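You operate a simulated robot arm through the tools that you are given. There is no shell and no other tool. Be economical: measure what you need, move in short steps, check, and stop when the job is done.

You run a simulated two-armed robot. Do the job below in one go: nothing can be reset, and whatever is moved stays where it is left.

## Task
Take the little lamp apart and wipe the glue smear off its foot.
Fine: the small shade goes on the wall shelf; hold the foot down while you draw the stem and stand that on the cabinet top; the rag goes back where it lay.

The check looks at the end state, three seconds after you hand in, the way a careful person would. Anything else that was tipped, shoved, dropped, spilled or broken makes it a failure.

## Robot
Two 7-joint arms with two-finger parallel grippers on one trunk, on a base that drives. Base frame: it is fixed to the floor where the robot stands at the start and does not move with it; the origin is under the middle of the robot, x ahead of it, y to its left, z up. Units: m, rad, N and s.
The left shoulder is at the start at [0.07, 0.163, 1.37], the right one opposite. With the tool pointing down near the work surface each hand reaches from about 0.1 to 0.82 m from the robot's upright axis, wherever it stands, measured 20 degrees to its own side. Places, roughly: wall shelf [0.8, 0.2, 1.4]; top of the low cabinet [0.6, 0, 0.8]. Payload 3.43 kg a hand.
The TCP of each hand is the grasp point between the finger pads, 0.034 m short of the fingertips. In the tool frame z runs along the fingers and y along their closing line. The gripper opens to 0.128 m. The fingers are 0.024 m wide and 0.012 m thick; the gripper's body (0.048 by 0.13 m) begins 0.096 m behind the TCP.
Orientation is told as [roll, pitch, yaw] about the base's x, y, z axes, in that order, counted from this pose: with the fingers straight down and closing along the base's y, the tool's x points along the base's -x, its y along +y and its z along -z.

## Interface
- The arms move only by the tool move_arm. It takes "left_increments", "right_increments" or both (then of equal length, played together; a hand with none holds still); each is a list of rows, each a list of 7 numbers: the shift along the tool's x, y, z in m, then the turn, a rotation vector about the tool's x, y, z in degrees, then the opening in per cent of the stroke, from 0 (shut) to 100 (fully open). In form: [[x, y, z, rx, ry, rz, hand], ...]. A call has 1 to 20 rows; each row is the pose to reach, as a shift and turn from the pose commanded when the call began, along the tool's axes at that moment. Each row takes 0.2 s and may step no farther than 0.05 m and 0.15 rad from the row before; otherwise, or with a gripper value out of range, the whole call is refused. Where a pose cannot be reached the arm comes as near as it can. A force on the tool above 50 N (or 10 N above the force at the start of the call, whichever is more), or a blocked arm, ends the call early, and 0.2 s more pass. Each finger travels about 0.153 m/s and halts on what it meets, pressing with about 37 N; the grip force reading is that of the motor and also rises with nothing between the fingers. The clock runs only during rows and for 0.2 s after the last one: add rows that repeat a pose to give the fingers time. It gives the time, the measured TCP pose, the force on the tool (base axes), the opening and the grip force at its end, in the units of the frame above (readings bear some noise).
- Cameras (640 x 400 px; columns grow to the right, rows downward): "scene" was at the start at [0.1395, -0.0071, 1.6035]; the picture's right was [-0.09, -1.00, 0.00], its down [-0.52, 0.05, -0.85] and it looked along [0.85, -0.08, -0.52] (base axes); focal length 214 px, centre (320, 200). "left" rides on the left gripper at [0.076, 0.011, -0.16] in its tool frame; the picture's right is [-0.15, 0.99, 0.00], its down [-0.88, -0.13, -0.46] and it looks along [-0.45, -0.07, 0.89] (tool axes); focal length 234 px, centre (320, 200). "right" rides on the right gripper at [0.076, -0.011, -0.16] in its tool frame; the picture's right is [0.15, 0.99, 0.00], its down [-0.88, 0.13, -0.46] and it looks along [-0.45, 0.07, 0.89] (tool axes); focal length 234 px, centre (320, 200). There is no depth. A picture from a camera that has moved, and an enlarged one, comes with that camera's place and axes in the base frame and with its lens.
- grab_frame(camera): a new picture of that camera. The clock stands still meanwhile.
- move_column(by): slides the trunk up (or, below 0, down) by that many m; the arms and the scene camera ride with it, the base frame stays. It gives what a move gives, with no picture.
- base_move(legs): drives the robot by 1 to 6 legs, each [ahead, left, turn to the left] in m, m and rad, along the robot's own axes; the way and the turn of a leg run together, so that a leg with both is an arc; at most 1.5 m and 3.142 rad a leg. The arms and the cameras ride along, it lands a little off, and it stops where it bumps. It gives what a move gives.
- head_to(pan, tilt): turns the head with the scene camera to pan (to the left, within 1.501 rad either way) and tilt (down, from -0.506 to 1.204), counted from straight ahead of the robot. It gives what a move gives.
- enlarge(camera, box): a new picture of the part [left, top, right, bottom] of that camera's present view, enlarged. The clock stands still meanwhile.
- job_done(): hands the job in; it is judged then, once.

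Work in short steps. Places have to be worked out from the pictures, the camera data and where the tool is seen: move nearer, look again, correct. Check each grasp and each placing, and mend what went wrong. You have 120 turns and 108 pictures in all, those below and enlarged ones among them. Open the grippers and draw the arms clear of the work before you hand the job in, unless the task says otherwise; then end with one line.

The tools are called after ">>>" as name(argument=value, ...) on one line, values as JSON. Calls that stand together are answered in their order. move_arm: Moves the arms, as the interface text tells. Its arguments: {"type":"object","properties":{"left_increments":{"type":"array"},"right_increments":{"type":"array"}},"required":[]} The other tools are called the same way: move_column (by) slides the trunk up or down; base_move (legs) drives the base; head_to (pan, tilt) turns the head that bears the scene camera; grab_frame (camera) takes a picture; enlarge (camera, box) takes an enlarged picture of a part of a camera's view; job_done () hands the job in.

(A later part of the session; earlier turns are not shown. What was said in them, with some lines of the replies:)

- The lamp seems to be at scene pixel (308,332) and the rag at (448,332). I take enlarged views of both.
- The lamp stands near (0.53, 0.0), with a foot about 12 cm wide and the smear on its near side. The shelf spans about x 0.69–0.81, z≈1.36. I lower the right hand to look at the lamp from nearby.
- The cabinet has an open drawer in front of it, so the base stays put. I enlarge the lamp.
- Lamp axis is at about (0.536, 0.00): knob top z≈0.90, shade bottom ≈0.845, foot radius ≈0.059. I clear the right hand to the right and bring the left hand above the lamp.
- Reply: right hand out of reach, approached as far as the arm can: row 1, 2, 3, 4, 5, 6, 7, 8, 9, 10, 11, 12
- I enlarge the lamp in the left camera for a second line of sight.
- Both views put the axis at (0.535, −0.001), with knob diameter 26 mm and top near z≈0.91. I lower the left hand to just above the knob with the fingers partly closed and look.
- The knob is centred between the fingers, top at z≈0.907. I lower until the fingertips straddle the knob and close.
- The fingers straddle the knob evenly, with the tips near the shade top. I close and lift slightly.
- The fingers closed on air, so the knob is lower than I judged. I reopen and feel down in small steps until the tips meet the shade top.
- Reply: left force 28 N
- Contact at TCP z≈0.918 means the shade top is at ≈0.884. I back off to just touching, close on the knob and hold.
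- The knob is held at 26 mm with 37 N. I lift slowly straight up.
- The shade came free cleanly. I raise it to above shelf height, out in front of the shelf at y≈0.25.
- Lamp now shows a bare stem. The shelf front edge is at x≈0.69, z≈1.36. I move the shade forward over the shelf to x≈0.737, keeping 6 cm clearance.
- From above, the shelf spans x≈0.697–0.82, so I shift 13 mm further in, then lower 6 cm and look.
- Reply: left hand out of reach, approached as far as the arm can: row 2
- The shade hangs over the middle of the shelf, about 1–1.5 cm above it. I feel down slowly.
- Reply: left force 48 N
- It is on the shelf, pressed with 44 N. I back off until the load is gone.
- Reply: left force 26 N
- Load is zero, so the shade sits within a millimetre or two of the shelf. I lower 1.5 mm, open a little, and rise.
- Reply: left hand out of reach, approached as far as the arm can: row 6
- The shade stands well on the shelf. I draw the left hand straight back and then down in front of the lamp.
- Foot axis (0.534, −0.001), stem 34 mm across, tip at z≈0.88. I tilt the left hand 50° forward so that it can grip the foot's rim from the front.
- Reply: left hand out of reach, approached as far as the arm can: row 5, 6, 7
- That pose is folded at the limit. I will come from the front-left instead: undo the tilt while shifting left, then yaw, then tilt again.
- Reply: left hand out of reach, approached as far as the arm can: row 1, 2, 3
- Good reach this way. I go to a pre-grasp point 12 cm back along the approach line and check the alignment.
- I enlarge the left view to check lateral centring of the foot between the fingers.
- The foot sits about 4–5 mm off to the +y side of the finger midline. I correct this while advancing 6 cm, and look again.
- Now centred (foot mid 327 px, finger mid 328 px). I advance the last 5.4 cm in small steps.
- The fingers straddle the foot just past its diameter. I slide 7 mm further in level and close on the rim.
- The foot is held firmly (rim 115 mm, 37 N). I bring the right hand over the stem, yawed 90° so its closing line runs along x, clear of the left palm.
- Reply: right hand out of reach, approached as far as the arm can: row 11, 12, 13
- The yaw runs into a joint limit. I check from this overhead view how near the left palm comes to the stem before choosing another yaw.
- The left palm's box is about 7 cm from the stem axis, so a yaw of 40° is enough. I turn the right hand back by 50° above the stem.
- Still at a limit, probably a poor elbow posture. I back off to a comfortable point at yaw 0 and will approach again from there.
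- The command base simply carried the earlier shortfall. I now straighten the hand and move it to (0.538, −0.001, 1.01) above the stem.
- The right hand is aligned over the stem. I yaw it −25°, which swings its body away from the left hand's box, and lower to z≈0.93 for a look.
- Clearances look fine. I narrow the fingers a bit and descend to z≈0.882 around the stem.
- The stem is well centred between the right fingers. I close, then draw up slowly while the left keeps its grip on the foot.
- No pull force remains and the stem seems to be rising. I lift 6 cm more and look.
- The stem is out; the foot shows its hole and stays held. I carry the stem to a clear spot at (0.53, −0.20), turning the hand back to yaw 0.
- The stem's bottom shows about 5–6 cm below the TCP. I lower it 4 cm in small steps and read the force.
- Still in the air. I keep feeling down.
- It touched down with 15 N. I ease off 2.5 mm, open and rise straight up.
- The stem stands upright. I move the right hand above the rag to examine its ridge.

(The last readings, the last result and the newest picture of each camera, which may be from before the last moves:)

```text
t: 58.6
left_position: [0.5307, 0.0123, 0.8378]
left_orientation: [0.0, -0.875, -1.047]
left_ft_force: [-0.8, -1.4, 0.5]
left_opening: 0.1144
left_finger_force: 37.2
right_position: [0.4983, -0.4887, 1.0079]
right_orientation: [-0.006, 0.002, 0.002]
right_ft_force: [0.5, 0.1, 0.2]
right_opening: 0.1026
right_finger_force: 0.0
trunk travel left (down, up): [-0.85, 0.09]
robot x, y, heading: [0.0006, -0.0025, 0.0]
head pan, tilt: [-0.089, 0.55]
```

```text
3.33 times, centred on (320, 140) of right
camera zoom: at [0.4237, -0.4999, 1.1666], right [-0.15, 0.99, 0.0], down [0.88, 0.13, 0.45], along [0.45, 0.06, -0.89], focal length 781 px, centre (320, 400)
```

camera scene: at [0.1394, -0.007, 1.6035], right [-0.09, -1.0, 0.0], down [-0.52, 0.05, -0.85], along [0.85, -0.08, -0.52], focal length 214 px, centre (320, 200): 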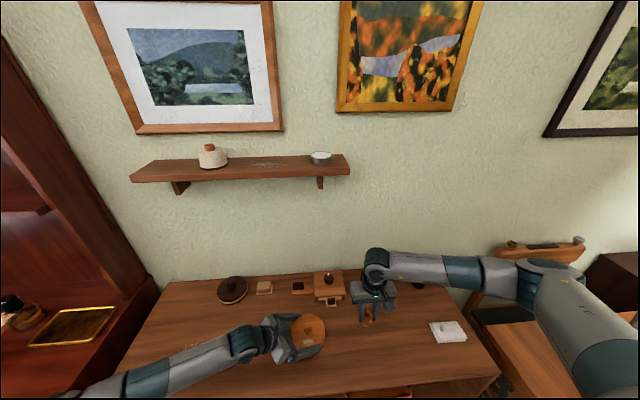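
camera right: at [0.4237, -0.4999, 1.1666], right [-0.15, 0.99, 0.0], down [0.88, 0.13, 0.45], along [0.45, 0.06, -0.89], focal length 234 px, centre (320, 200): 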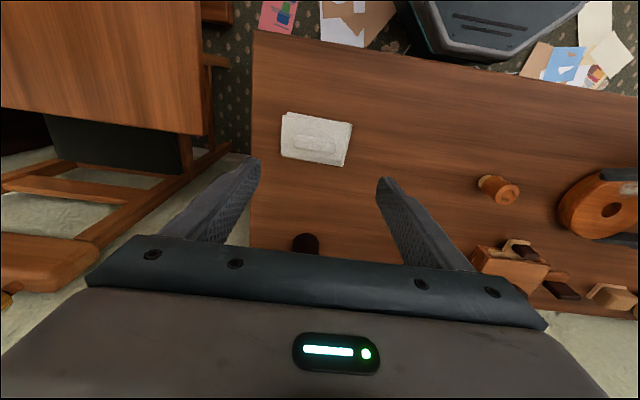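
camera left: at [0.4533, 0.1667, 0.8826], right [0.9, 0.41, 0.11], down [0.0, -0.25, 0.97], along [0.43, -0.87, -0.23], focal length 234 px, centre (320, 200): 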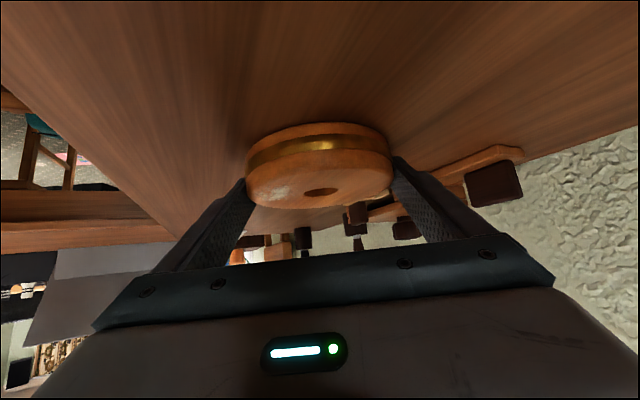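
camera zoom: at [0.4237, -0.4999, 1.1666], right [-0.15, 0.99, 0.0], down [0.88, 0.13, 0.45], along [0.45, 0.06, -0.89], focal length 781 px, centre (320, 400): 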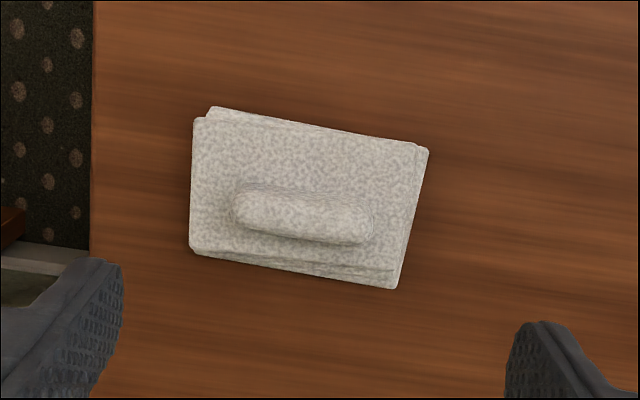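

The ridge, 66×20 mm, lies along y at about (0.506, −0.498). I yaw the right hand −90° so that it closes across the ridge.

>>> move_arm(right_increments=[[-0.001, -0.001, 0, 0, 0, 8.2, 60], [-0.002, -0.002, 0, 0, 0, 16.4, 60], [-0.003, -0.003, 0, 0, 0, 24.6, 60], [-0.004, -0.004, 0, 0, 0, 32.8, 60], [-0.005, -0.005, 0, 0, 0, 41, 60], [-0.006, -0.006, 0, 0, 0, 49.2, 60], [-0.007, -0.007, 0, 0, 0, 57.4, 60], [-0.008, -0.008, 0, 0, 0, 65.6, 60], [-0.008, -0.009, 0, 0, 0, 73.8, 60], [-0.008, -0.009, 0, 0, 0, 82, 60], [-0.008, -0.009, 0, 0, 0, 90, 60], [-0.008, -0.009, 0, 0, 0, 90, 60]])

>>> grab_frame(camera="right")

```text
t: 61.2
left_position: [0.53, 0.013, 0.8373]
left_orientation: [0.001, -0.873, -1.047]
left_ft_force: [-0.4, 0.1, 0.0]
left_opening: 0.1144
left_finger_force: 37.0
right_position: [0.5061, -0.4967, 1.0072]
right_orientation: [-0.001, -0.003, -1.572]
right_ft_force: [0.9, -0.6, -0.3]
right_opening: 0.0766
right_finger_force: 0.0
trunk travel left (down, up): [-0.85, 0.09]
robot x, y, heading: [-0.0015, 0.0001, -0.003]
head pan, tilt: [-0.089, 0.55]
```

```text
39 pictures are left
camera right: at [0.4968, -0.4218, 1.1655], right [0.99, 0.15, 0.0], down [0.13, -0.88, 0.46], along [0.07, -0.45, -0.89], focal length 234 px, centre (320, 200)
```

right: 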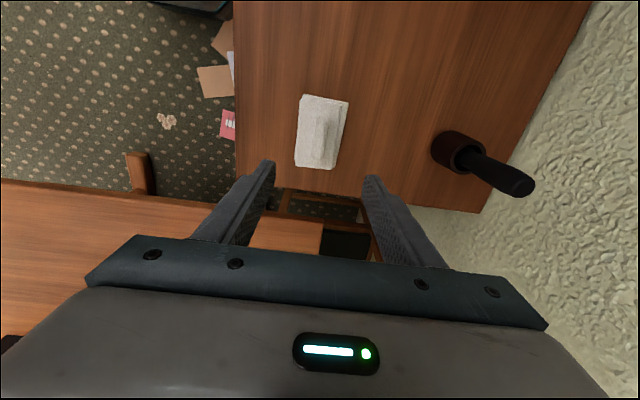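

>>> enlarge(camera="right", box=[270, 80, 370, 180])

```text
4.00 times, centred on (320, 130) of right
camera zoom: at [0.4968, -0.4218, 1.1655], right [0.99, 0.15, 0.0], down [0.13, -0.88, 0.46], along [0.07, -0.45, -0.89], focal length 937 px, centre (320, 480)
```

zoom: 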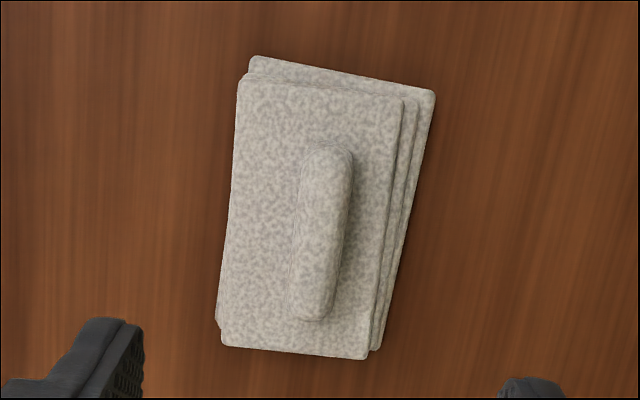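

Ridge centre ≈(0.508, −0.494), well aligned with the hand. I descend to z≈0.865 and check.

>>> move_arm(right_increments=[[0, 0.002, 0.04, 0, 0, 0, 50], [0, 0.002, 0.08, 0, 0, 0, 45], [0, 0.002, 0.115, 0, 0, 0, 45], [0, 0.002, 0.138, 0, 0, 0, 45], [0, 0.002, 0.142, 0, 0, 0, 45]])

>>> grab_frame(camera="right")

>>> enlarge(camera="scene", box=[400, 280, 500, 360])

```text
t: 62.4
left_position: [0.529, 0.0133, 0.8384]
left_orientation: [0.002, -0.871, -1.046]
left_ft_force: [-1.1, 0.5, -0.4]
left_opening: 0.1142
left_finger_force: 37.1
right_position: [0.508, -0.4986, 0.8645]
right_orientation: [-0.002, -0.003, -1.569]
right_ft_force: [-0.3, 0.8, -0.2]
right_opening: 0.0577
right_finger_force: 0.0
trunk travel left (down, up): [-0.85, 0.09]
robot x, y, heading: [0.0012, 0.001, 0.004]
head pan, tilt: [-0.089, 0.55]
```

```text
37 pictures are left
camera right: at [0.4987, -0.4226, 1.0228], right [0.99, 0.15, 0.0], down [0.13, -0.88, 0.46], along [0.07, -0.45, -0.89], focal length 234 px, centre (320, 200)
```

right: 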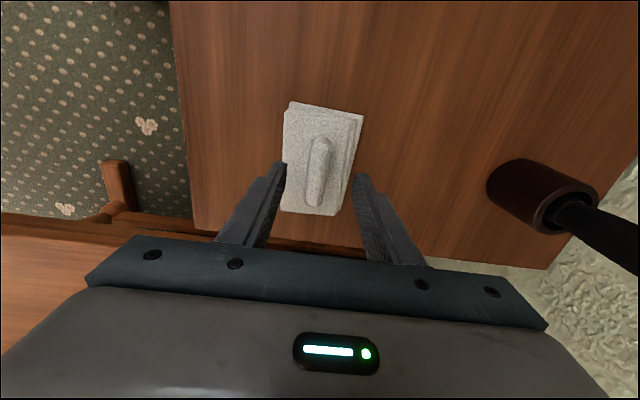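

```text
5.00 times, centred on (450, 320) of scene
camera zoom: at [0.1395, -0.0072, 1.6035], right [-0.09, -1.0, 0.0], down [-0.52, 0.05, -0.85], along [0.85, -0.08, -0.52], focal length 1072 px, centre (-330, -400)
```

zoom: 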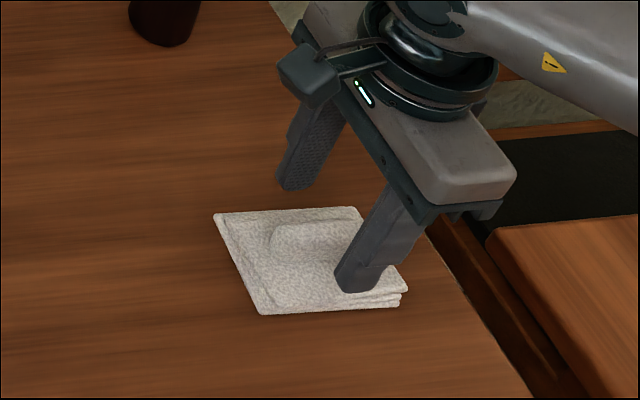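

Aligned. I feel down toward the rag's top.

>>> move_arm(right_increments=[[0, 0, 0.005, 0, 0, 0, 45], [0, 0, 0.009, 0, 0, 0, 45], [0, 0, 0.012, 0, 0, 0, 45], [0, 0, 0.012, 0, 0, 0, 45]])

>>> enlarge(camera="scene", box=[410, 290, 480, 350])

```text
t: 63.4
left_position: [0.5314, 0.0129, 0.838]
left_orientation: [0.001, -0.872, -1.046]
left_ft_force: [-0.5, -0.3, -0.5]
left_opening: 0.1144
left_finger_force: 36.8
right_position: [0.5076, -0.4986, 0.8541]
right_orientation: [-0.002, -0.003, -1.569]
right_ft_force: [-0.1, -0.3, 0.1]
right_opening: 0.0574
right_finger_force: 0.1
trunk travel left (down, up): [-0.85, 0.09]
robot x, y, heading: [-0.0002, -0.0014, -0.002]
head pan, tilt: [-0.089, 0.55]
```

```text
6.67 times, centred on (445, 320) of scene
camera zoom: at [0.1395, -0.0072, 1.6035], right [-0.09, -1.0, 0.0], down [-0.52, 0.05, -0.85], along [0.85, -0.08, -0.52], focal length 1430 px, centre (-513, -600)
```

zoom: 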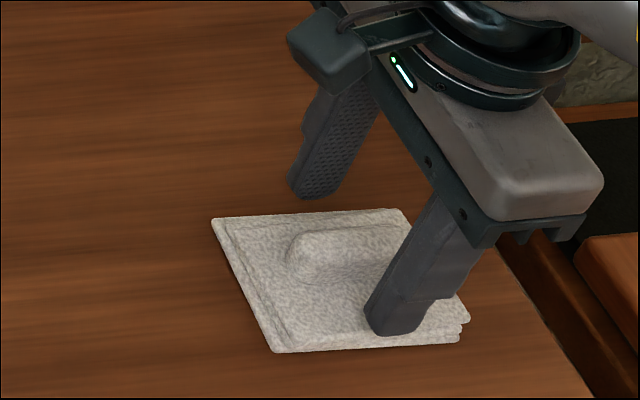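

>>> move_arm(right_increments=[[0, 0, 0.003, 0, 0, 0, 40], [0, 0, 0.006, 0, 0, 0, 35], [0, 0, 0.006, 0, 0, 0, 35]])

```text
t: 64.2
left_position: [0.5286, 0.0144, 0.8383]
left_orientation: [-0.001, -0.874, -1.046]
left_ft_force: [0.8, -0.3, 0.5]
left_opening: 0.114
left_finger_force: 36.9
right_position: [0.5082, -0.4969, 0.8505]
right_orientation: [0.003, -0.005, -1.571]
right_ft_force: [0.2, -2.6, 19.7]
right_opening: 0.0442
right_finger_force: 0.0
trunk travel left (down, up): [-0.85, 0.09]
robot x, y, heading: [0.0024, 0.003, 0.001]
head pan, tilt: [-0.089, 0.55]
```

The tips touched the rag's flat at z≈0.817. I back off slightly and close on the ridge.

>>> move_arm(right_increments=[[0, 0, -0.003, 0, 0, 0, 35], [0, 0, -0.003, 0, 0, 0, 15], [0, 0, -0.003, 0, 0, 0, 5], [0, 0, -0.003, 0, 0, 0, 5]])

>>> enlarge(camera="right", box=[240, 80, 400, 240])

```text
t: 65.2
left_position: [0.5308, 0.0136, 0.8383]
left_orientation: [0.0, -0.872, -1.048]
left_ft_force: [0.1, 0.1, 0.1]
left_opening: 0.1141
left_finger_force: 37.4
right_position: [0.5067, -0.4941, 0.8508]
right_orientation: [0.0, -0.003, -1.569]
right_ft_force: [-2.1, 1.0, 4.6]
right_opening: 0.0169
right_finger_force: 36.9
trunk travel left (down, up): [-0.85, 0.09]
robot x, y, heading: [0.0024, 0.002, -0.001]
head pan, tilt: [-0.089, 0.55]
```

```text
2.50 times, centred on (320, 160) of right
camera zoom: at [0.4977, -0.4211, 1.0083], right [0.99, 0.15, 0.0], down [0.13, -0.88, 0.46], along [0.07, -0.45, -0.89], focal length 585 px, centre (320, 300)
```

zoom: 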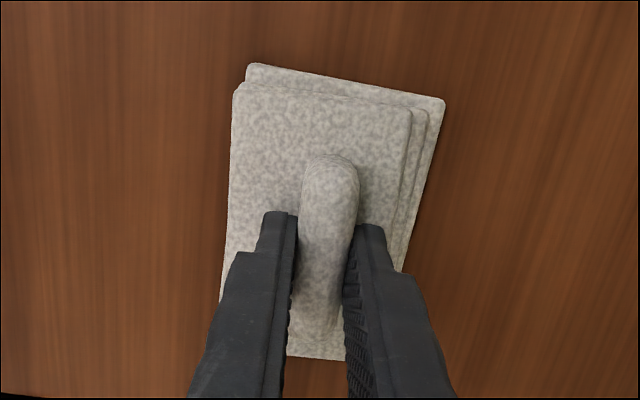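

The ridge is held (17 mm, 37 N). I lift the rag, and at the same time open the left hand and back it out, because its front finger would be in the rag's way.

>>> move_arm(left_increments=[[0, 0, 0, 0, 0, 0, 95], [0, 0, 0, 0, 0, 0, 100], [0, 0, 0, 0, 0, 0, 100], [0, 0, -0.03, 0, 0, 0, 100], [0, 0, -0.07, 0, 0, 0, 100], [0, 0, -0.11, 0, 0, 0, 100], [0, 0, -0.155, 0, 0, 0, 100], [0, 0, -0.2, 0, 0, 0, 100]], right_increments=[[0, 0, -0.01, 0, 0, 0, 5], [0, 0, -0.03, 0, 0, 0, 5], [0, 0, -0.06, 0, 0, 0, 5], [0, 0, -0.09, 0, 0, 0, 5], [0, 0, -0.12, 0, 0, 0, 5], [0, 0, -0.14, 0, 0, 0, 5], [0, 0, -0.15, 0, 0, 0, 5], [0, 0, -0.15, 0, 0, 0, 5]])

>>> grab_frame(camera="scene")

>>> enlarge(camera="scene", box=[265, 285, 355, 360])

```text
t: 67.0
left_position: [0.4523, 0.1468, 0.9663]
left_orientation: [0.002, -0.874, -1.051]
left_ft_force: [-0.5, -0.5, 0.5]
left_opening: 0.1278
left_finger_force: 0.0
right_position: [0.5068, -0.4975, 1.0002]
right_orientation: [0.001, -0.005, -1.569]
right_ft_force: [-0.1, 0.3, -0.4]
right_opening: 0.0169
right_finger_force: 37.3
trunk travel left (down, up): [-0.85, 0.09]
robot x, y, heading: [0.0004, 0.0014, 0.005]
head pan, tilt: [-0.089, 0.55]
```

```text
33 pictures are left
camera scene: at [0.1378, -0.0064, 1.6036], right [-0.09, -1.0, 0.0], down [-0.52, 0.05, -0.85], along [0.85, -0.08, -0.52], focal length 214 px, centre (320, 200)
```

scene: 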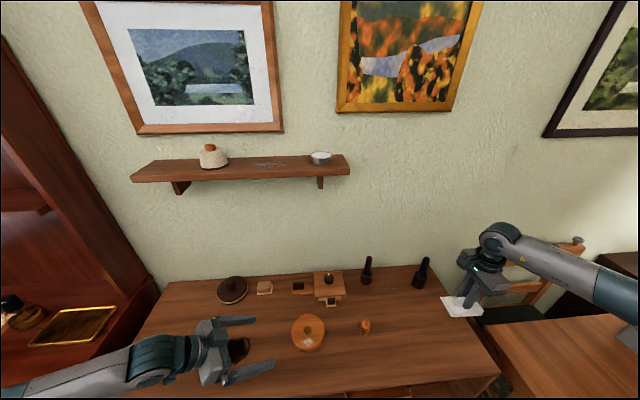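

```text
5.33 times, centred on (310, 322) of scene
camera zoom: at [0.1378, -0.0064, 1.6036], right [-0.09, -1.0, 0.0], down [-0.52, 0.05, -0.85], along [0.85, -0.08, -0.52], focal length 1144 px, centre (373, -453)
```

zoom: 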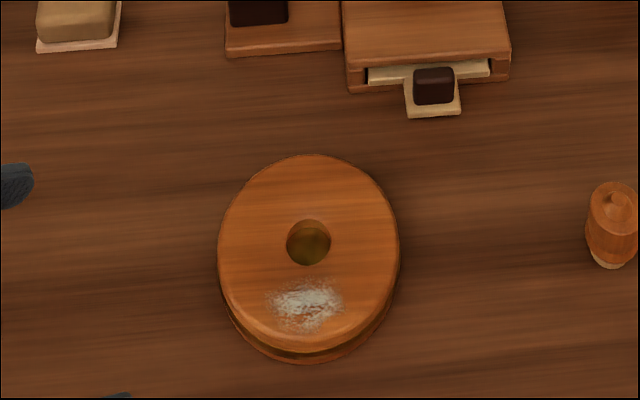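

The smear lies at about x 0.49–0.52, |y|<0.025 on the foot's top. I carry the rag over it at z=1.0, easing the yaw to −60°.

>>> move_arm(right_increments=[[0.041, 0, 0, 0, 0, -2.5, 5], [0.083, 0, 0, 0, 0, -5, 5], [0.124, 0, 0, 0, 0, -7.5, 5], [0.166, 0, 0, 0, 0, -10, 5], [0.207, 0, 0, 0, 0, -12.5, 5], [0.249, 0, 0, 0, 0, -15, 5], [0.29, 0, 0, 0, 0, -17.5, 5], [0.332, 0, 0, 0, 0, -20, 5], [0.373, 0, 0, 0, 0, -22.5, 5], [0.415, 0, 0, 0, 0, -25, 5], [0.456, 0, 0, 0, 0, -27.5, 5], [0.497, 0, 0, 0, 0, -30, 5], [0.497, 0, 0, 0, 0, -30, 5]])

>>> grab_frame(camera="right")

>>> enlarge(camera="scene", box=[230, 230, 390, 370])

```text
t: 69.8
left_position: [0.4532, 0.1444, 0.9654]
left_orientation: [0.001, -0.872, -1.048]
left_ft_force: [-0.4, 0.8, 0.1]
left_opening: 0.128
left_finger_force: 0.0
right_position: [0.5063, -0.0008, 0.9996]
right_orientation: [-0.004, -0.002, -1.047]
right_ft_force: [0.1, -0.4, -1.6]
right_opening: 0.0167
right_finger_force: 36.6
trunk travel left (down, up): [-0.85, 0.09]
robot x, y, heading: [-0.0004, 0.0022, -0.0]
head pan, tilt: [-0.089, 0.55]
```

```text
31 pictures are left
camera right: at [0.461, 0.0587, 1.1572], right [0.78, 0.62, 0.0], down [0.55, -0.7, 0.46], along [0.28, -0.36, -0.89], focal length 234 px, centre (320, 200)
```

right: 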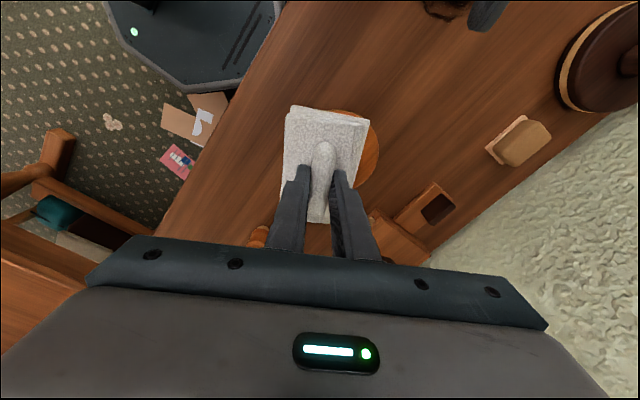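

```text
2.86 times, centred on (310, 300) of scene
camera zoom: at [0.1394, -0.0084, 1.6035], right [-0.09, -1.0, 0.0], down [-0.52, 0.05, -0.85], along [0.85, -0.07, -0.52], focal length 613 px, centre (349, -86)
```

zoom: 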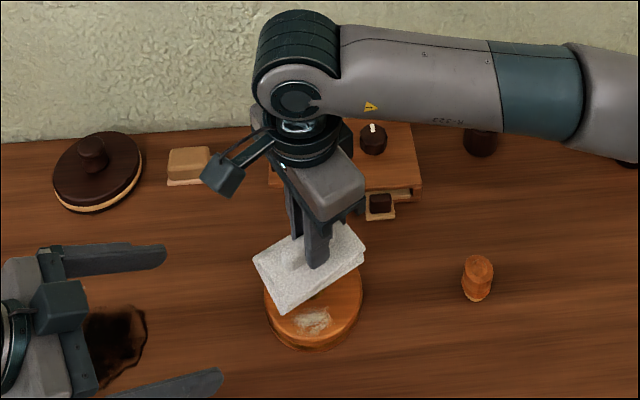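

The rag hangs over the foot. I withdraw the left hand a bit further and lower the rag to near contact.

>>> move_arm(left_increments=[[0, 0, -0.04, 0, 0, 0, 100], [0, 0, -0.08, 0, 0, 0, 100], [0, 0, -0.11, 0, 0, 0, 100], [0, 0, -0.11, 0, 0, 0, 100], [0, 0, -0.11, 0, 0, 0, 100]], right_increments=[[0, 0, 0, 0, 0, 0, 5], [0, 0, 0.03, 0, 0, 0, 5], [0, 0, 0.065, 0, 0, 0, 5], [0, 0, 0.095, 0, 0, 0, 5], [0, 0, 0.105, 0, 0, 0, 5]])

>>> move_arm(right_increments=[[0, 0, 0.003, 0, 0, 0, 5], [0, 0, 0.006, 0, 0, 0, 5]])

>>> enlarge(camera="scene", box=[265, 275, 365, 365])

```text
t: 71.0
left_position: [0.4104, 0.219, 1.0373]
left_orientation: [0.0, -0.873, -1.046]
left_ft_force: [1.0, -1.5, 0.6]
left_opening: 0.128
left_finger_force: 0.1
right_position: [0.5059, -0.0008, 0.8938]
right_orientation: [-0.003, -0.001, -1.045]
right_ft_force: [-0.2, 0.3, -0.5]
right_opening: 0.0171
right_finger_force: 37.6
trunk travel left (down, up): [-0.85, 0.09]
robot x, y, heading: [0.0018, -0.0015, -0.002]
head pan, tilt: [-0.089, 0.55]
```

```text
t: 71.6
left_position: [0.4111, 0.2176, 1.0364]
left_orientation: [0.001, -0.871, -1.047]
left_ft_force: [0.4, 0.8, 0.9]
left_opening: 0.1281
left_finger_force: 0.0
right_position: [0.5076, -0.0003, 0.8879]
right_orientation: [-0.004, -0.002, -1.044]
right_ft_force: [0.1, 0.2, -1.5]
right_opening: 0.0168
right_finger_force: 37.3
trunk travel left (down, up): [-0.85, 0.09]
robot x, y, heading: [0.0005, 0.0039, -0.007]
head pan, tilt: [-0.089, 0.55]
```

```text
4.44 times, centred on (315, 320) of scene
camera zoom: at [0.1395, -0.007, 1.6035], right [-0.09, -1.0, 0.0], down [-0.52, 0.05, -0.85], along [0.85, -0.08, -0.52], focal length 953 px, centre (342, -333)
```

zoom: 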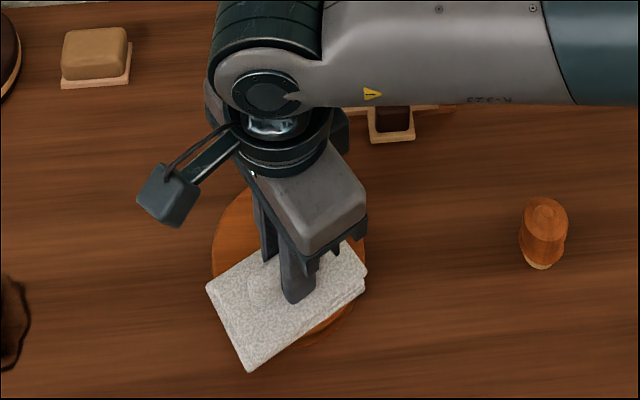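

>>> move_arm(right_increments=[[0, 0, 0.003, 0, 0, 0, 5], [0, 0, 0.006, 0, 0, 0, 5], [0, 0, 0.006, 0, 0, 0, 5]])

```text
t: 72.4
left_position: [0.4087, 0.2174, 1.0387]
left_orientation: [0.004, -0.874, -1.049]
left_ft_force: [-1.1, 0.8, -0.6]
left_opening: 0.1281
left_finger_force: 0.1
right_position: [0.507, -0.0011, 0.8844]
right_orientation: [0.002, -0.003, -1.045]
right_ft_force: [-1.1, -2.5, 25.4]
right_opening: 0.017
right_finger_force: 37.1
trunk travel left (down, up): [-0.85, 0.09]
robot x, y, heading: [0.0001, 0.0014, 0.003]
head pan, tilt: [-0.089, 0.55]
```

Contact with 25 N. I ease to about 10 N and wipe with short strokes along y, then read the forces.

>>> move_arm(right_increments=[[0, 0, -0.002, 0, 0, 0, 5], [0.007, 0.004, -0.002, 0, 0, 0, 5], [0.013, 0.0075, -0.002, 0, 0, 0, 5], [0.007, 0.004, -0.002, 0, 0, 0, 5], [0, 0, -0.002, 0, 0, 0, 5], [-0.007, -0.004, -0.002, 0, 0, 0, 5], [-0.013, -0.0075, -0.002, 0, 0, 0, 5], [-0.007, -0.004, -0.002, 0, 0, 0, 5], [0, 0, -0.002, 0, 0, 0, 5], [0.007, 0.004, -0.002, 0, 0, 0, 5], [0.013, 0.0075, -0.002, 0, 0, 0, 5], [0.007, 0.004, -0.002, 0, 0, 0, 5], [0, 0, -0.002, 0, 0, 0, 5]])

>>> enlarge(camera="scene", box=[265, 275, 365, 365])

```text
t: 75.2
left_position: [0.4081, 0.2196, 1.0381]
left_orientation: [0.001, -0.874, -1.047]
left_ft_force: [0.3, -0.2, 0.2]
left_opening: 0.1279
left_finger_force: 0.1
right_position: [0.5057, 0.0005, 0.8838]
right_orientation: [-0.002, -0.003, -1.044]
right_ft_force: [-0.7, 6.7, 16.5]
right_opening: 0.0169
right_finger_force: 37.2
trunk travel left (down, up): [-0.85, 0.09]
robot x, y, heading: [0.0015, 0.0003, -0.001]
head pan, tilt: [-0.089, 0.55]
```

```text
4.44 times, centred on (315, 320) of scene
camera zoom: at [0.1371, -0.0065, 1.6037], right [-0.09, -1.0, 0.0], down [-0.52, 0.05, -0.85], along [0.85, -0.07, -0.52], focal length 953 px, centre (342, -333)
```

zoom: 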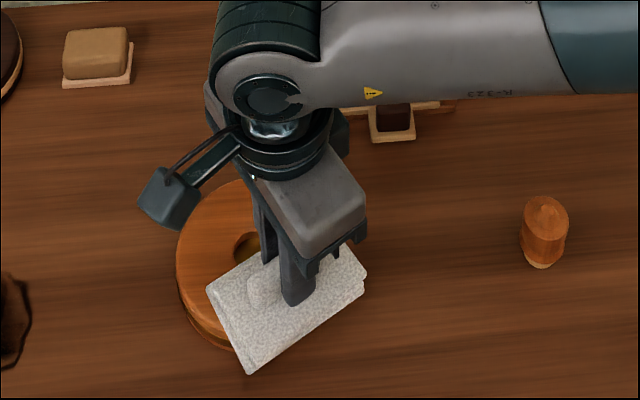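

The foot slid about 2.5 cm to the left with the rag, so it needs holding. I lift the rag and inspect.

>>> move_arm(right_increments=[[0, 0, -0.02, 0, 0, 0, 5], [0, 0, -0.06, 0, 0, 0, 5], [0, -0.02, -0.1, 0, 0, 0, 5], [-0.04, -0.05, -0.12, 0, 0, 0, 5], [-0.08, -0.075, -0.12, 0, 0, 0, 5], [-0.12, -0.1, -0.12, 0, 0, 0, 5]])

>>> enlarge(camera="scene", box=[245, 275, 385, 365])

```text
refused: row 4 steps farther than a row can; nothing moved
```

```text
4.44 times, centred on (315, 320) of scene
camera zoom: at [0.1371, -0.0065, 1.6037], right [-0.09, -1.0, 0.0], down [-0.52, 0.05, -0.85], along [0.85, -0.07, -0.52], focal length 953 px, centre (342, -333)
```

zoom: 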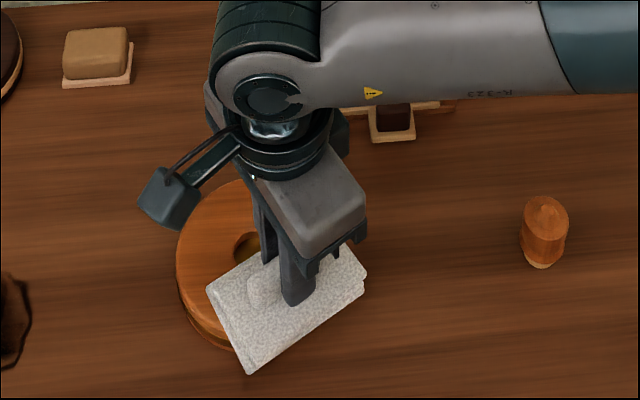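

>>> move_arm(right_increments=[[0, 0, -0.02, 0, 0, 0, 5], [0, 0, -0.06, 0, 0, 0, 5], [0, 0, -0.1, 0, 0, 0, 5], [-0.03, -0.025, -0.12, 0, 0, 0, 5], [-0.06, -0.05, -0.12, 0, 0, 0, 5], [-0.09, -0.075, -0.12, 0, 0, 0, 5], [-0.12, -0.1, -0.12, 0, 0, 0, 5]])

>>> enlarge(camera="scene", box=[245, 275, 385, 365])

```text
t: 76.8
left_position: [0.4101, 0.2154, 1.0372]
left_orientation: [0.003, -0.873, -1.049]
left_ft_force: [-0.7, -0.9, 0.1]
left_opening: 0.1279
left_finger_force: 0.1
right_position: [0.4795, -0.1566, 1.0044]
right_orientation: [-0.001, -0.002, -1.042]
right_ft_force: [1.1, 0.5, -1.0]
right_opening: 0.0169
right_finger_force: 37.3
trunk travel left (down, up): [-0.85, 0.09]
robot x, y, heading: [0.0001, -0.0019, -0.0]
head pan, tilt: [-0.089, 0.55]
```

```text
4.44 times, centred on (315, 320) of scene
camera zoom: at [0.1382, -0.0099, 1.6036], right [-0.09, -1.0, 0.0], down [-0.52, 0.05, -0.85], along [0.85, -0.07, -0.52], focal length 953 px, centre (342, -333)
```

zoom: 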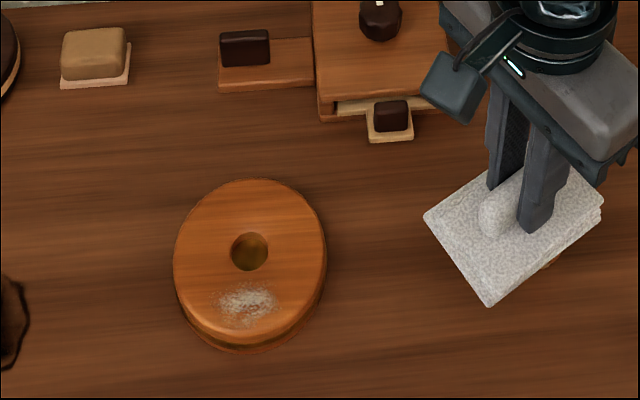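

The smear has faded but remains; the foot is now near (0.54, 0.027). I try again with much lighter pressure (~5 N), where the foot should stay put. First I bring the rag over the smear, just above contact.

>>> move_arm(right_increments=[[0.03, 0.023, 0, 0, 0, 0, 5], [0.06, 0.046, 0, 0, 0, 0, 5], [0.089, 0.068, 0, 0, 0, 0, 5], [0.118, 0.091, 0, 0, 0, 0, 5], [0.1476, 0.1135, 0, 0, 0, 0, 5], [0.1476, 0.1135, 0.04, 0, 0, 0, 5], [0.1476, 0.1135, 0.08, 0, 0, 0, 5], [0.1476, 0.1135, 0.105, 0, 0, 0, 5], [0.1476, 0.1135, 0.1145, 0, 0, 0, 5], [0.1476, 0.1135, 0.1145, 0, 0, 0, 5]])

>>> move_arm(right_increments=[[0, 0, 0.001, 0, 0, 0, 5], [0, 0, 0.0025, 0, 0, 0, 5]])

```text
t: 79.0
left_position: [0.4117, 0.2191, 1.0358]
left_orientation: [0.0, -0.87, -1.049]
left_ft_force: [-0.7, 1.0, -0.8]
left_opening: 0.128
left_finger_force: 0.1
right_position: [0.5054, 0.0299, 0.8885]
right_orientation: [-0.003, -0.003, -1.045]
right_ft_force: [-0.8, -0.2, -0.2]
right_opening: 0.0173
right_finger_force: 36.7
trunk travel left (down, up): [-0.85, 0.09]
robot x, y, heading: [-0.0022, 0.0017, 0.002]
head pan, tilt: [-0.089, 0.55]
```

```text
t: 79.6
left_position: [0.4114, 0.2189, 1.0367]
left_orientation: [0.001, -0.872, -1.048]
left_ft_force: [-0.4, 0.4, 0.1]
left_opening: 0.128
left_finger_force: 0.2
right_position: [0.5047, 0.0302, 0.8855]
right_orientation: [-0.004, -0.001, -1.045]
right_ft_force: [0.0, -0.6, -0.7]
right_opening: 0.0168
right_finger_force: 37.5
trunk travel left (down, up): [-0.85, 0.09]
robot x, y, heading: [-0.0023, -0.0008, -0.002]
head pan, tilt: [-0.089, 0.55]
```

>>> move_arm(right_increments=[[0, 0, 0.0005, 0, 0, 0, 5], [0, 0, 0.001, 0, 0, 0, 5], [0, 0, 0.001, 0, 0, 0, 5]])

```text
t: 80.4
left_position: [0.4105, 0.2182, 1.0364]
left_orientation: [0.0, -0.872, -1.046]
left_ft_force: [-0.4, -0.1, 0.2]
left_opening: 0.1283
left_finger_force: 0.0
right_position: [0.5047, 0.0303, 0.8837]
right_orientation: [-0.004, -0.003, -1.046]
right_ft_force: [-0.4, -0.4, -0.1]
right_opening: 0.0169
right_finger_force: 36.9
trunk travel left (down, up): [-0.85, 0.09]
robot x, y, heading: [-0.0015, -0.0012, -0.004]
head pan, tilt: [-0.089, 0.55]
```

>>> move_arm(right_increments=[[0, 0, 0.0008, 0, 0, 0, 5], [0, 0, 0.0015, 0, 0, 0, 5], [0, 0, 0.0015, 0, 0, 0, 5]])

```text
t: 81.2
left_position: [0.4111, 0.2185, 1.0374]
left_orientation: [0.0, -0.874, -1.047]
left_ft_force: [-1.1, 0.6, -0.5]
left_opening: 0.1283
left_finger_force: 0.1
right_position: [0.5044, 0.0296, 0.8841]
right_orientation: [-0.001, -0.003, -1.046]
right_ft_force: [0.3, -1.1, 5.5]
right_opening: 0.017
right_finger_force: 37.0
trunk travel left (down, up): [-0.85, 0.09]
robot x, y, heading: [-0.0006, -0.0005, 0.005]
head pan, tilt: [-0.089, 0.55]
```

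Contact at 5.5 N. I wipe with short circular strokes at this height.

>>> move_arm(right_increments=[[0.006, 0.0035, 0, 0, 0, 0, 5], [0.012, 0.007, 0, 0, 0, 0, 5], [0.006, 0.0035, 0, 0, 0, 0, 5], [0, 0, 0, 0, 0, 0, 5], [-0.006, -0.0035, 0, 0, 0, 0, 5], [-0.012, -0.007, 0, 0, 0, 0, 5], [-0.006, -0.0035, 0, 0, 0, 0, 5], [0, 0, 0, 0, 0, 0, 5], [0.006, 0.0035, 0, 0, 0, 0, 5], [0.012, 0.007, 0, 0, 0, 0, 5], [0.006, 0.0035, 0, 0, 0, 0, 5], [0, 0, 0, 0, 0, 0, 5], [-0.006, -0.0035, 0, 0, 0, 0, 5], [-0.012, -0.007, 0, 0, 0, 0, 5], [-0.006, -0.0035, 0, 0, 0, 0, 5], [0, 0, 0, 0, 0, 0, 5]])

>>> enlarge(camera="scene", box=[245, 275, 385, 365])

```text
t: 84.6
left_position: [0.4101, 0.2191, 1.0364]
left_orientation: [0.0, -0.871, -1.047]
left_ft_force: [-0.7, -0.2, 0.4]
left_opening: 0.128
left_finger_force: 0.2
right_position: [0.5051, 0.0287, 0.8841]
right_orientation: [-0.004, -0.003, -1.044]
right_ft_force: [0.5, -3.6, 6.4]
right_opening: 0.017
right_finger_force: 38.0
trunk travel left (down, up): [-0.85, 0.09]
robot x, y, heading: [-0.0003, -0.001, -0.001]
head pan, tilt: [-0.089, 0.55]
```

```text
4.44 times, centred on (315, 320) of scene
camera zoom: at [0.1389, -0.0069, 1.6036], right [-0.09, -1.0, 0.0], down [-0.52, 0.05, -0.85], along [0.85, -0.08, -0.52], focal length 953 px, centre (342, -333)
```

zoom: 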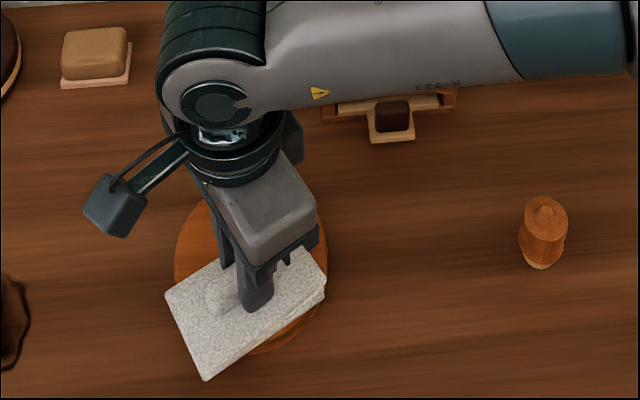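

The foot stayed put this time. I continue with strokes along x and y at the same light pressure.

>>> move_arm(right_increments=[[-0.003, 0.005, 0, 0, 0, 0, 5], [-0.006, 0.0104, 0, 0, 0, 0, 5], [-0.003, 0.005, 0, 0, 0, 0, 5], [0, 0, 0, 0, 0, 0, 5], [0.003, -0.005, 0, 0, 0, 0, 5], [0.006, -0.0104, 0, 0, 0, 0, 5], [0.003, -0.005, 0, 0, 0, 0, 5], [0, 0, 0, 0, 0, 0, 5], [0.007, 0.004, 0, 0, 0, 0, 5], [0.014, 0.008, 0, 0, 0, 0, 5], [0.007, 0.004, 0, 0, 0, 0, 5], [0, 0, 0, 0, 0, 0, 5], [-0.007, -0.004, 0, 0, 0, 0, 5], [-0.014, -0.008, 0, 0, 0, 0, 5], [-0.007, -0.004, 0, 0, 0, 0, 5], [0, 0, 0, 0, 0, 0, 5], [0.007, 0.004, 0, 0, 0, 0, 5], [0.014, 0.008, 0, 0, 0, 0, 5], [0.007, 0.004, 0, 0, 0, 0, 5], [0, 0, 0, 0, 0, 0, 5]])

>>> move_arm(right_increments=[[0, 0, -0.02, 0, 0, 0, 5], [0, 0, -0.06, 0, 0, 0, 5], [0, 0, -0.1, 0, 0, 0, 5], [-0.03, -0.025, -0.12, 0, 0, 0, 5], [-0.06, -0.05, -0.12, 0, 0, 0, 5], [-0.09, -0.075, -0.12, 0, 0, 0, 5], [-0.12, -0.1, -0.12, 0, 0, 0, 5]])

>>> enlarge(camera="scene", box=[260, 300, 340, 360])

```text
t: 88.8
left_position: [0.4118, 0.2198, 1.0377]
left_orientation: [0.001, -0.874, -1.048]
left_ft_force: [0.0, 0.5, 1.2]
left_opening: 0.1278
left_finger_force: 0.0
right_position: [0.5055, 0.0294, 0.8841]
right_orientation: [-0.001, -0.002, -1.046]
right_ft_force: [-0.8, 1.0, 4.9]
right_opening: 0.0169
right_finger_force: 37.9
trunk travel left (down, up): [-0.85, 0.09]
robot x, y, heading: [0.0005, -0.0045, 0.001]
head pan, tilt: [-0.089, 0.55]
```

```text
t: 90.4
left_position: [0.4106, 0.2171, 1.036]
left_orientation: [0.003, -0.872, -1.049]
left_ft_force: [-0.1, -0.6, 0.1]
left_opening: 0.128
left_finger_force: 0.0
right_position: [0.4781, -0.1266, 1.0045]
right_orientation: [-0.002, -0.004, -1.044]
right_ft_force: [-1.2, -0.3, -0.5]
right_opening: 0.0165
right_finger_force: 37.2
trunk travel left (down, up): [-0.85, 0.09]
robot x, y, heading: [0.0057, 0.0052, 0.003]
head pan, tilt: [-0.089, 0.55]
```

```text
6.67 times, centred on (300, 330) of scene
camera zoom: at [0.1383, -0.0101, 1.6036], right [-0.09, -1.0, 0.0], down [-0.52, 0.05, -0.85], along [0.85, -0.07, -0.52], focal length 1430 px, centre (453, -667)
```

zoom: 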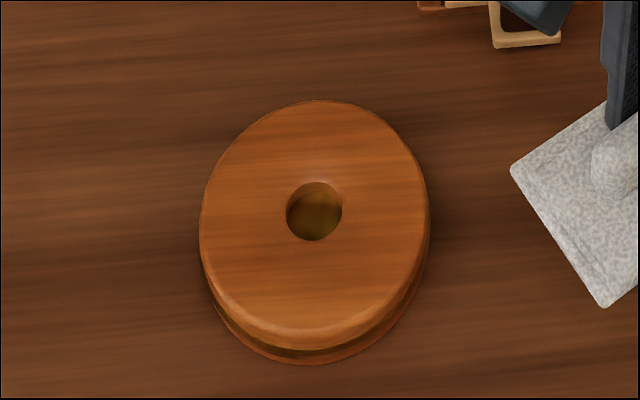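

The smear is gone and the foot is clean. I carry the rag back over its old place (0.507, −0.496), yaw −90°.

>>> move_arm(right_increments=[[-0.0334, -0.0159, 0, 0, 0, 3, 5], [-0.0668, -0.0319, 0, 0, 0, 6, 5], [-0.1002, -0.0478, 0, 0, 0, 9, 5], [-0.1336, -0.0638, 0, 0, 0, 12, 5], [-0.167, -0.0797, 0, 0, 0, 15, 5], [-0.2004, -0.0956, 0, 0, 0, 18, 5], [-0.2338, -0.1116, 0, 0, 0, 21, 5], [-0.2672, -0.1275, 0, 0, 0, 24, 5], [-0.3006, -0.1435, 0, 0, 0, 27, 5], [-0.334, -0.1594, 0, 0, 0, 30, 5], [-0.334, -0.1594, 0.05, 0, 0, 30, 5], [-0.334, -0.1594, 0.1, 0, 0, 30, 5], [-0.334, -0.1594, 0.13, 0, 0, 30, 5], [-0.334, -0.1594, 0.142, 0, 0, 30, 5], [-0.334, -0.1594, 0.142, 0, 0, 30, 5]])

>>> enlarge(camera="scene", box=[400, 290, 500, 370])

```text
t: 93.6
left_position: [0.4104, 0.2173, 1.0367]
left_orientation: [0.0, -0.872, -1.047]
left_ft_force: [1.4, -0.7, 0.3]
left_opening: 0.1279
left_finger_force: 0.1
right_position: [0.5077, -0.4931, 0.8635]
right_orientation: [-0.001, -0.004, -1.569]
right_ft_force: [0.5, -0.4, -0.1]
right_opening: 0.0167
right_finger_force: 37.0
trunk travel left (down, up): [-0.85, 0.09]
robot x, y, heading: [-0.0015, -0.0019, -0.003]
head pan, tilt: [-0.089, 0.55]
```

```text
5.00 times, centred on (450, 330) of scene
camera zoom: at [0.1393, -0.0073, 1.6035], right [-0.09, -1.0, 0.0], down [-0.52, 0.05, -0.85], along [0.85, -0.08, -0.52], focal length 1072 px, centre (-330, -450)
```

zoom: 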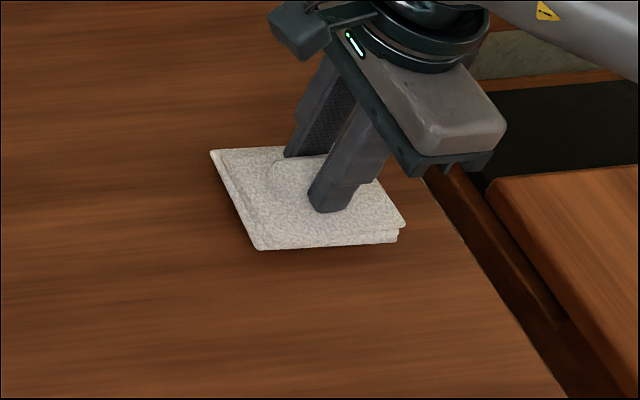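

It is within ~6 mm of its old outline. I correct by −5 mm in y and −2 mm in x and feel down.

>>> move_arm(right_increments=[[-0.005, -0.002, 0, 0, 0, 0, 5], [-0.005, -0.002, 0.005, 0, 0, 0, 5], [-0.005, -0.002, 0.009, 0, 0, 0, 5], [-0.005, -0.002, 0.011, 0, 0, 0, 5]])

>>> enlarge(camera="scene", box=[400, 290, 500, 370])

```text
t: 94.6
left_position: [0.4095, 0.2192, 1.0368]
left_orientation: [0.0, -0.873, -1.047]
left_ft_force: [0.3, -0.2, 0.3]
left_opening: 0.128
left_finger_force: 0.1
right_position: [0.5053, -0.4985, 0.8528]
right_orientation: [-0.002, -0.005, -1.569]
right_ft_force: [0.7, -0.2, -0.4]
right_opening: 0.0169
right_finger_force: 37.3
trunk travel left (down, up): [-0.85, 0.09]
robot x, y, heading: [-0.0044, 0.001, -0.001]
head pan, tilt: [-0.089, 0.55]
```

```text
5.00 times, centred on (450, 330) of scene
camera zoom: at [0.1394, -0.0073, 1.6035], right [-0.09, -1.0, 0.0], down [-0.52, 0.05, -0.85], along [0.85, -0.08, -0.52], focal length 1072 px, centre (-330, -450)
```

zoom: 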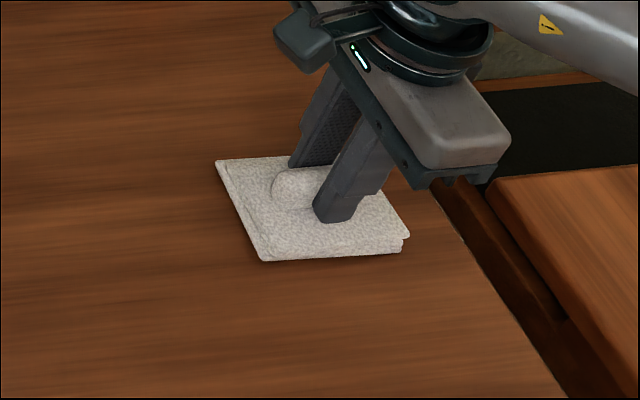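

The outline now matches the original. I lower the last millimetres.

>>> move_arm(right_increments=[[0, 0, 0.0015, 0, 0, 0, 5], [0, 0, 0.003, 0, 0, 0, 5], [0, 0, 0.003, 0, 0, 0, 5]])

```text
t: 95.4
left_position: [0.411, 0.2185, 1.0365]
left_orientation: [0.0, -0.874, -1.048]
left_ft_force: [-0.7, -0.7, -0.5]
left_opening: 0.1281
left_finger_force: 0.0
right_position: [0.5068, -0.4995, 0.8503]
right_orientation: [-0.003, -0.004, -1.568]
right_ft_force: [-1.0, -0.9, 0.3]
right_opening: 0.0171
right_finger_force: 36.6
trunk travel left (down, up): [-0.85, 0.09]
robot x, y, heading: [-0.0024, 0.0051, 0.0]
head pan, tilt: [-0.089, 0.55]
```

>>> move_arm(right_increments=[[0, 0, 0.001, 0, 0, 0, 5], [0, 0, 0.002, 0, 0, 0, 5], [0, 0, 0.002, 0, 0, 0, 5]])

```text
t: 96.2
left_position: [0.4097, 0.2188, 1.0373]
left_orientation: [0.001, -0.874, -1.047]
left_ft_force: [0.2, 0.5, -0.1]
left_opening: 0.1282
left_finger_force: 0.0
right_position: [0.507, -0.498, 0.8507]
right_orientation: [0.001, -0.005, -1.57]
right_ft_force: [0.3, -3.6, 17.3]
right_opening: 0.0171
right_finger_force: 36.5
trunk travel left (down, up): [-0.85, 0.09]
robot x, y, heading: [-0.0013, -0.0001, 0.001]
head pan, tilt: [-0.089, 0.55]
```

The rag rests on the top. I ease off, open, and rise straight up.

>>> move_arm(right_increments=[[0, 0, -0.0025, 0, 0, 0, 5], [0, 0, -0.0025, 0, 0, 0, 20], [0, 0, -0.0025, 0, 0, 0, 35], [0, 0, -0.0025, 0, 0, 0, 40], [0, 0, -0.03, 0, 0, 0, 40], [0, 0, -0.07, 0, 0, 0, 40], [0, 0, -0.12, 0, 0, 0, 40], [0, 0, -0.17, 0, 0, 0, 40], [0, 0, -0.22, 0, 0, 0, 40]])

>>> enlarge(camera="scene", box=[400, 290, 500, 370])

>>> grab_frame(camera="scene")

```text
t: 98.2
left_position: [0.4105, 0.2189, 1.0365]
left_orientation: [-0.001, -0.874, -1.047]
left_ft_force: [-0.5, 0.0, 0.8]
left_opening: 0.1281
left_finger_force: 0.0
right_position: [0.5052, -0.4979, 1.0687]
right_orientation: [-0.001, -0.005, -1.568]
right_ft_force: [0.2, -0.6, -0.3]
right_opening: 0.0513
right_finger_force: 0.0
trunk travel left (down, up): [-0.85, 0.09]
robot x, y, heading: [-0.0008, -0.0004, -0.001]
head pan, tilt: [-0.089, 0.55]
```

```text
5.00 times, centred on (450, 330) of scene
camera zoom: at [0.1388, -0.0063, 1.6034], right [-0.09, -1.0, 0.0], down [-0.52, 0.05, -0.85], along [0.85, -0.08, -0.52], focal length 1072 px, centre (-330, -450)
```

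zoom: 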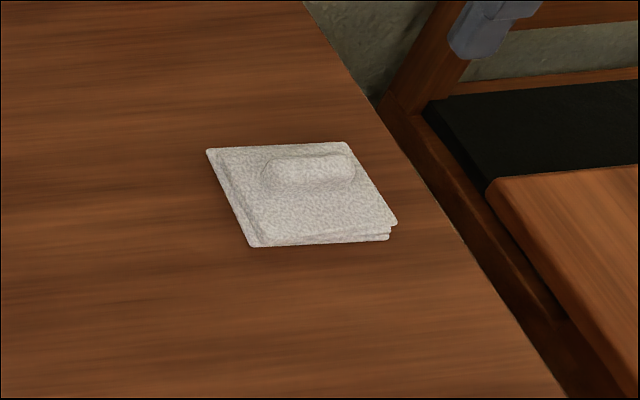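

```text
20 pictures are left
camera scene: at [0.1388, -0.0063, 1.6034], right [-0.09, -1.0, 0.0], down [-0.52, 0.05, -0.85], along [0.85, -0.08, -0.52], focal length 214 px, centre (320, 200)
```

scene: 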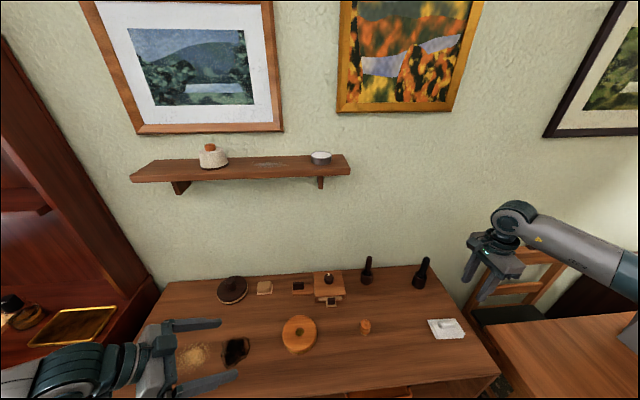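

The rag lies within about 1 cm of its old place, flat; shade, stem and clean foot are in order. I open both grippers and raise the arms clear.

>>> move_arm(left_increments=[[-0.03, 0, -0.026, 0, 0, 0, 100], [-0.06, 0, -0.052, 0, 0, 0, 100], [-0.09, 0, -0.077, 0, 0, 0, 100], [-0.12, 0, -0.103, 0, 0, 0, 100], [-0.153, 0, -0.129, 0, 0, 0, 100], [-0.153, 0, -0.129, 0, 0, 0, 100]], right_increments=[[0, 0, -0.03, 0, 0, 0, 70], [0, 0, -0.06, 0, 0, 0, 100], [0, 0, -0.09, 0, 0, 0, 100], [0, 0, -0.12, 0, 0, 0, 100], [0, 0, -0.14, 0, 0, 0, 100], [0, 0, -0.14, 0, 0, 0, 100]])

>>> grab_frame(camera="scene")

>>> enlarge(camera="scene", box=[200, 240, 400, 370])

>>> enlarge(camera="scene", box=[120, 120, 360, 210])

```text
t: 99.6
left_position: [0.4138, 0.2115, 1.1631]
left_orientation: [-0.236, -0.757, -0.873]
left_ft_force: [0.8, 0.3, 3.4]
left_opening: 0.1281
left_finger_force: 0.1
left hand out of reach, approached as far as the arm can: row 2, 3, 4, 5, 6
right_position: [0.5087, -0.4987, 1.2065]
right_orientation: [-0.004, -0.005, -1.57]
right_ft_force: [0.5, -1.2, 0.0]
right_opening: 0.1279
right_finger_force: 0.2
trunk travel left (down, up): [-0.85, 0.09]
robot x, y, heading: [0.0009, -0.0041, -0.001]
head pan, tilt: [-0.089, 0.55]
```

```text
19 pictures are left
camera scene: at [0.1415, -0.0083, 1.6033], right [-0.09, -1.0, 0.0], down [-0.52, 0.05, -0.85], along [0.85, -0.07, -0.52], focal length 214 px, centre (320, 200)
```

scene: 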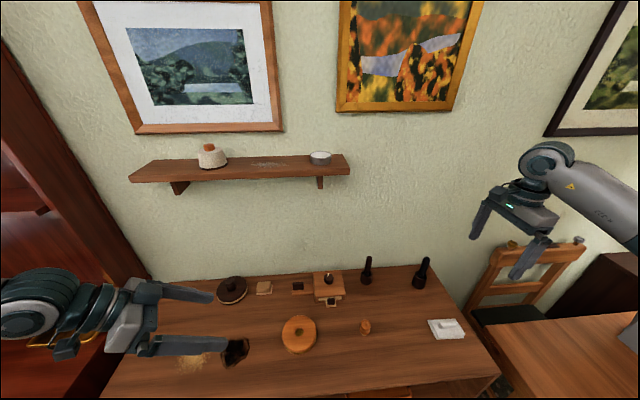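

```text
3.08 times, centred on (300, 305) of scene
camera zoom: at [0.1415, -0.0083, 1.6033], right [-0.09, -1.0, 0.0], down [-0.52, 0.05, -0.85], along [0.85, -0.07, -0.52], focal length 660 px, centre (382, -123)
```

zoom: 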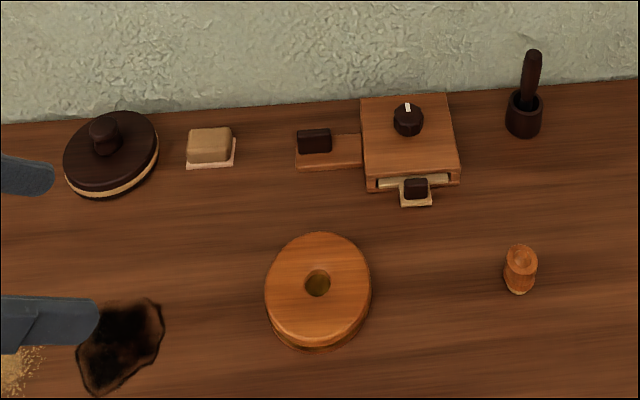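

```text
2.67 times, centred on (240, 165) of scene
camera zoom: at [0.1415, -0.0083, 1.6033], right [-0.09, -1.0, 0.0], down [-0.52, 0.05, -0.85], along [0.85, -0.07, -0.52], focal length 572 px, centre (533, 293)
```

zoom: 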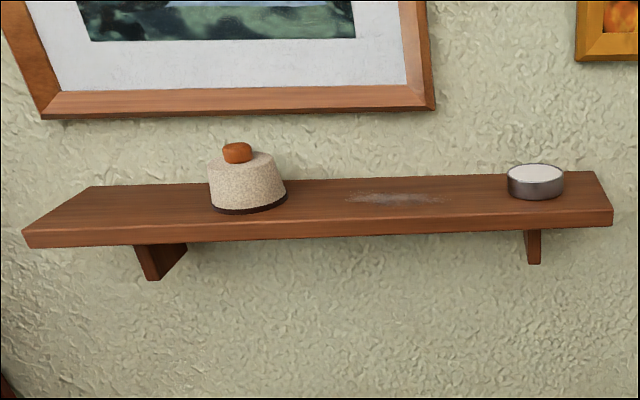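

All the parts stand in place and untouched objects look as they did at the start. I hand the job in.

>>> job_done()

```text
The job is handed in.
```

The lamp is apart: the shade is on the wall shelf, the stem stands on the cabinet top and the glue smear is wiped off the foot. The rag lies about 1 cm from where it was, and the foot slid about 2.5 cm to the left during the first wipe, when it wasn't being held, and I left it there.
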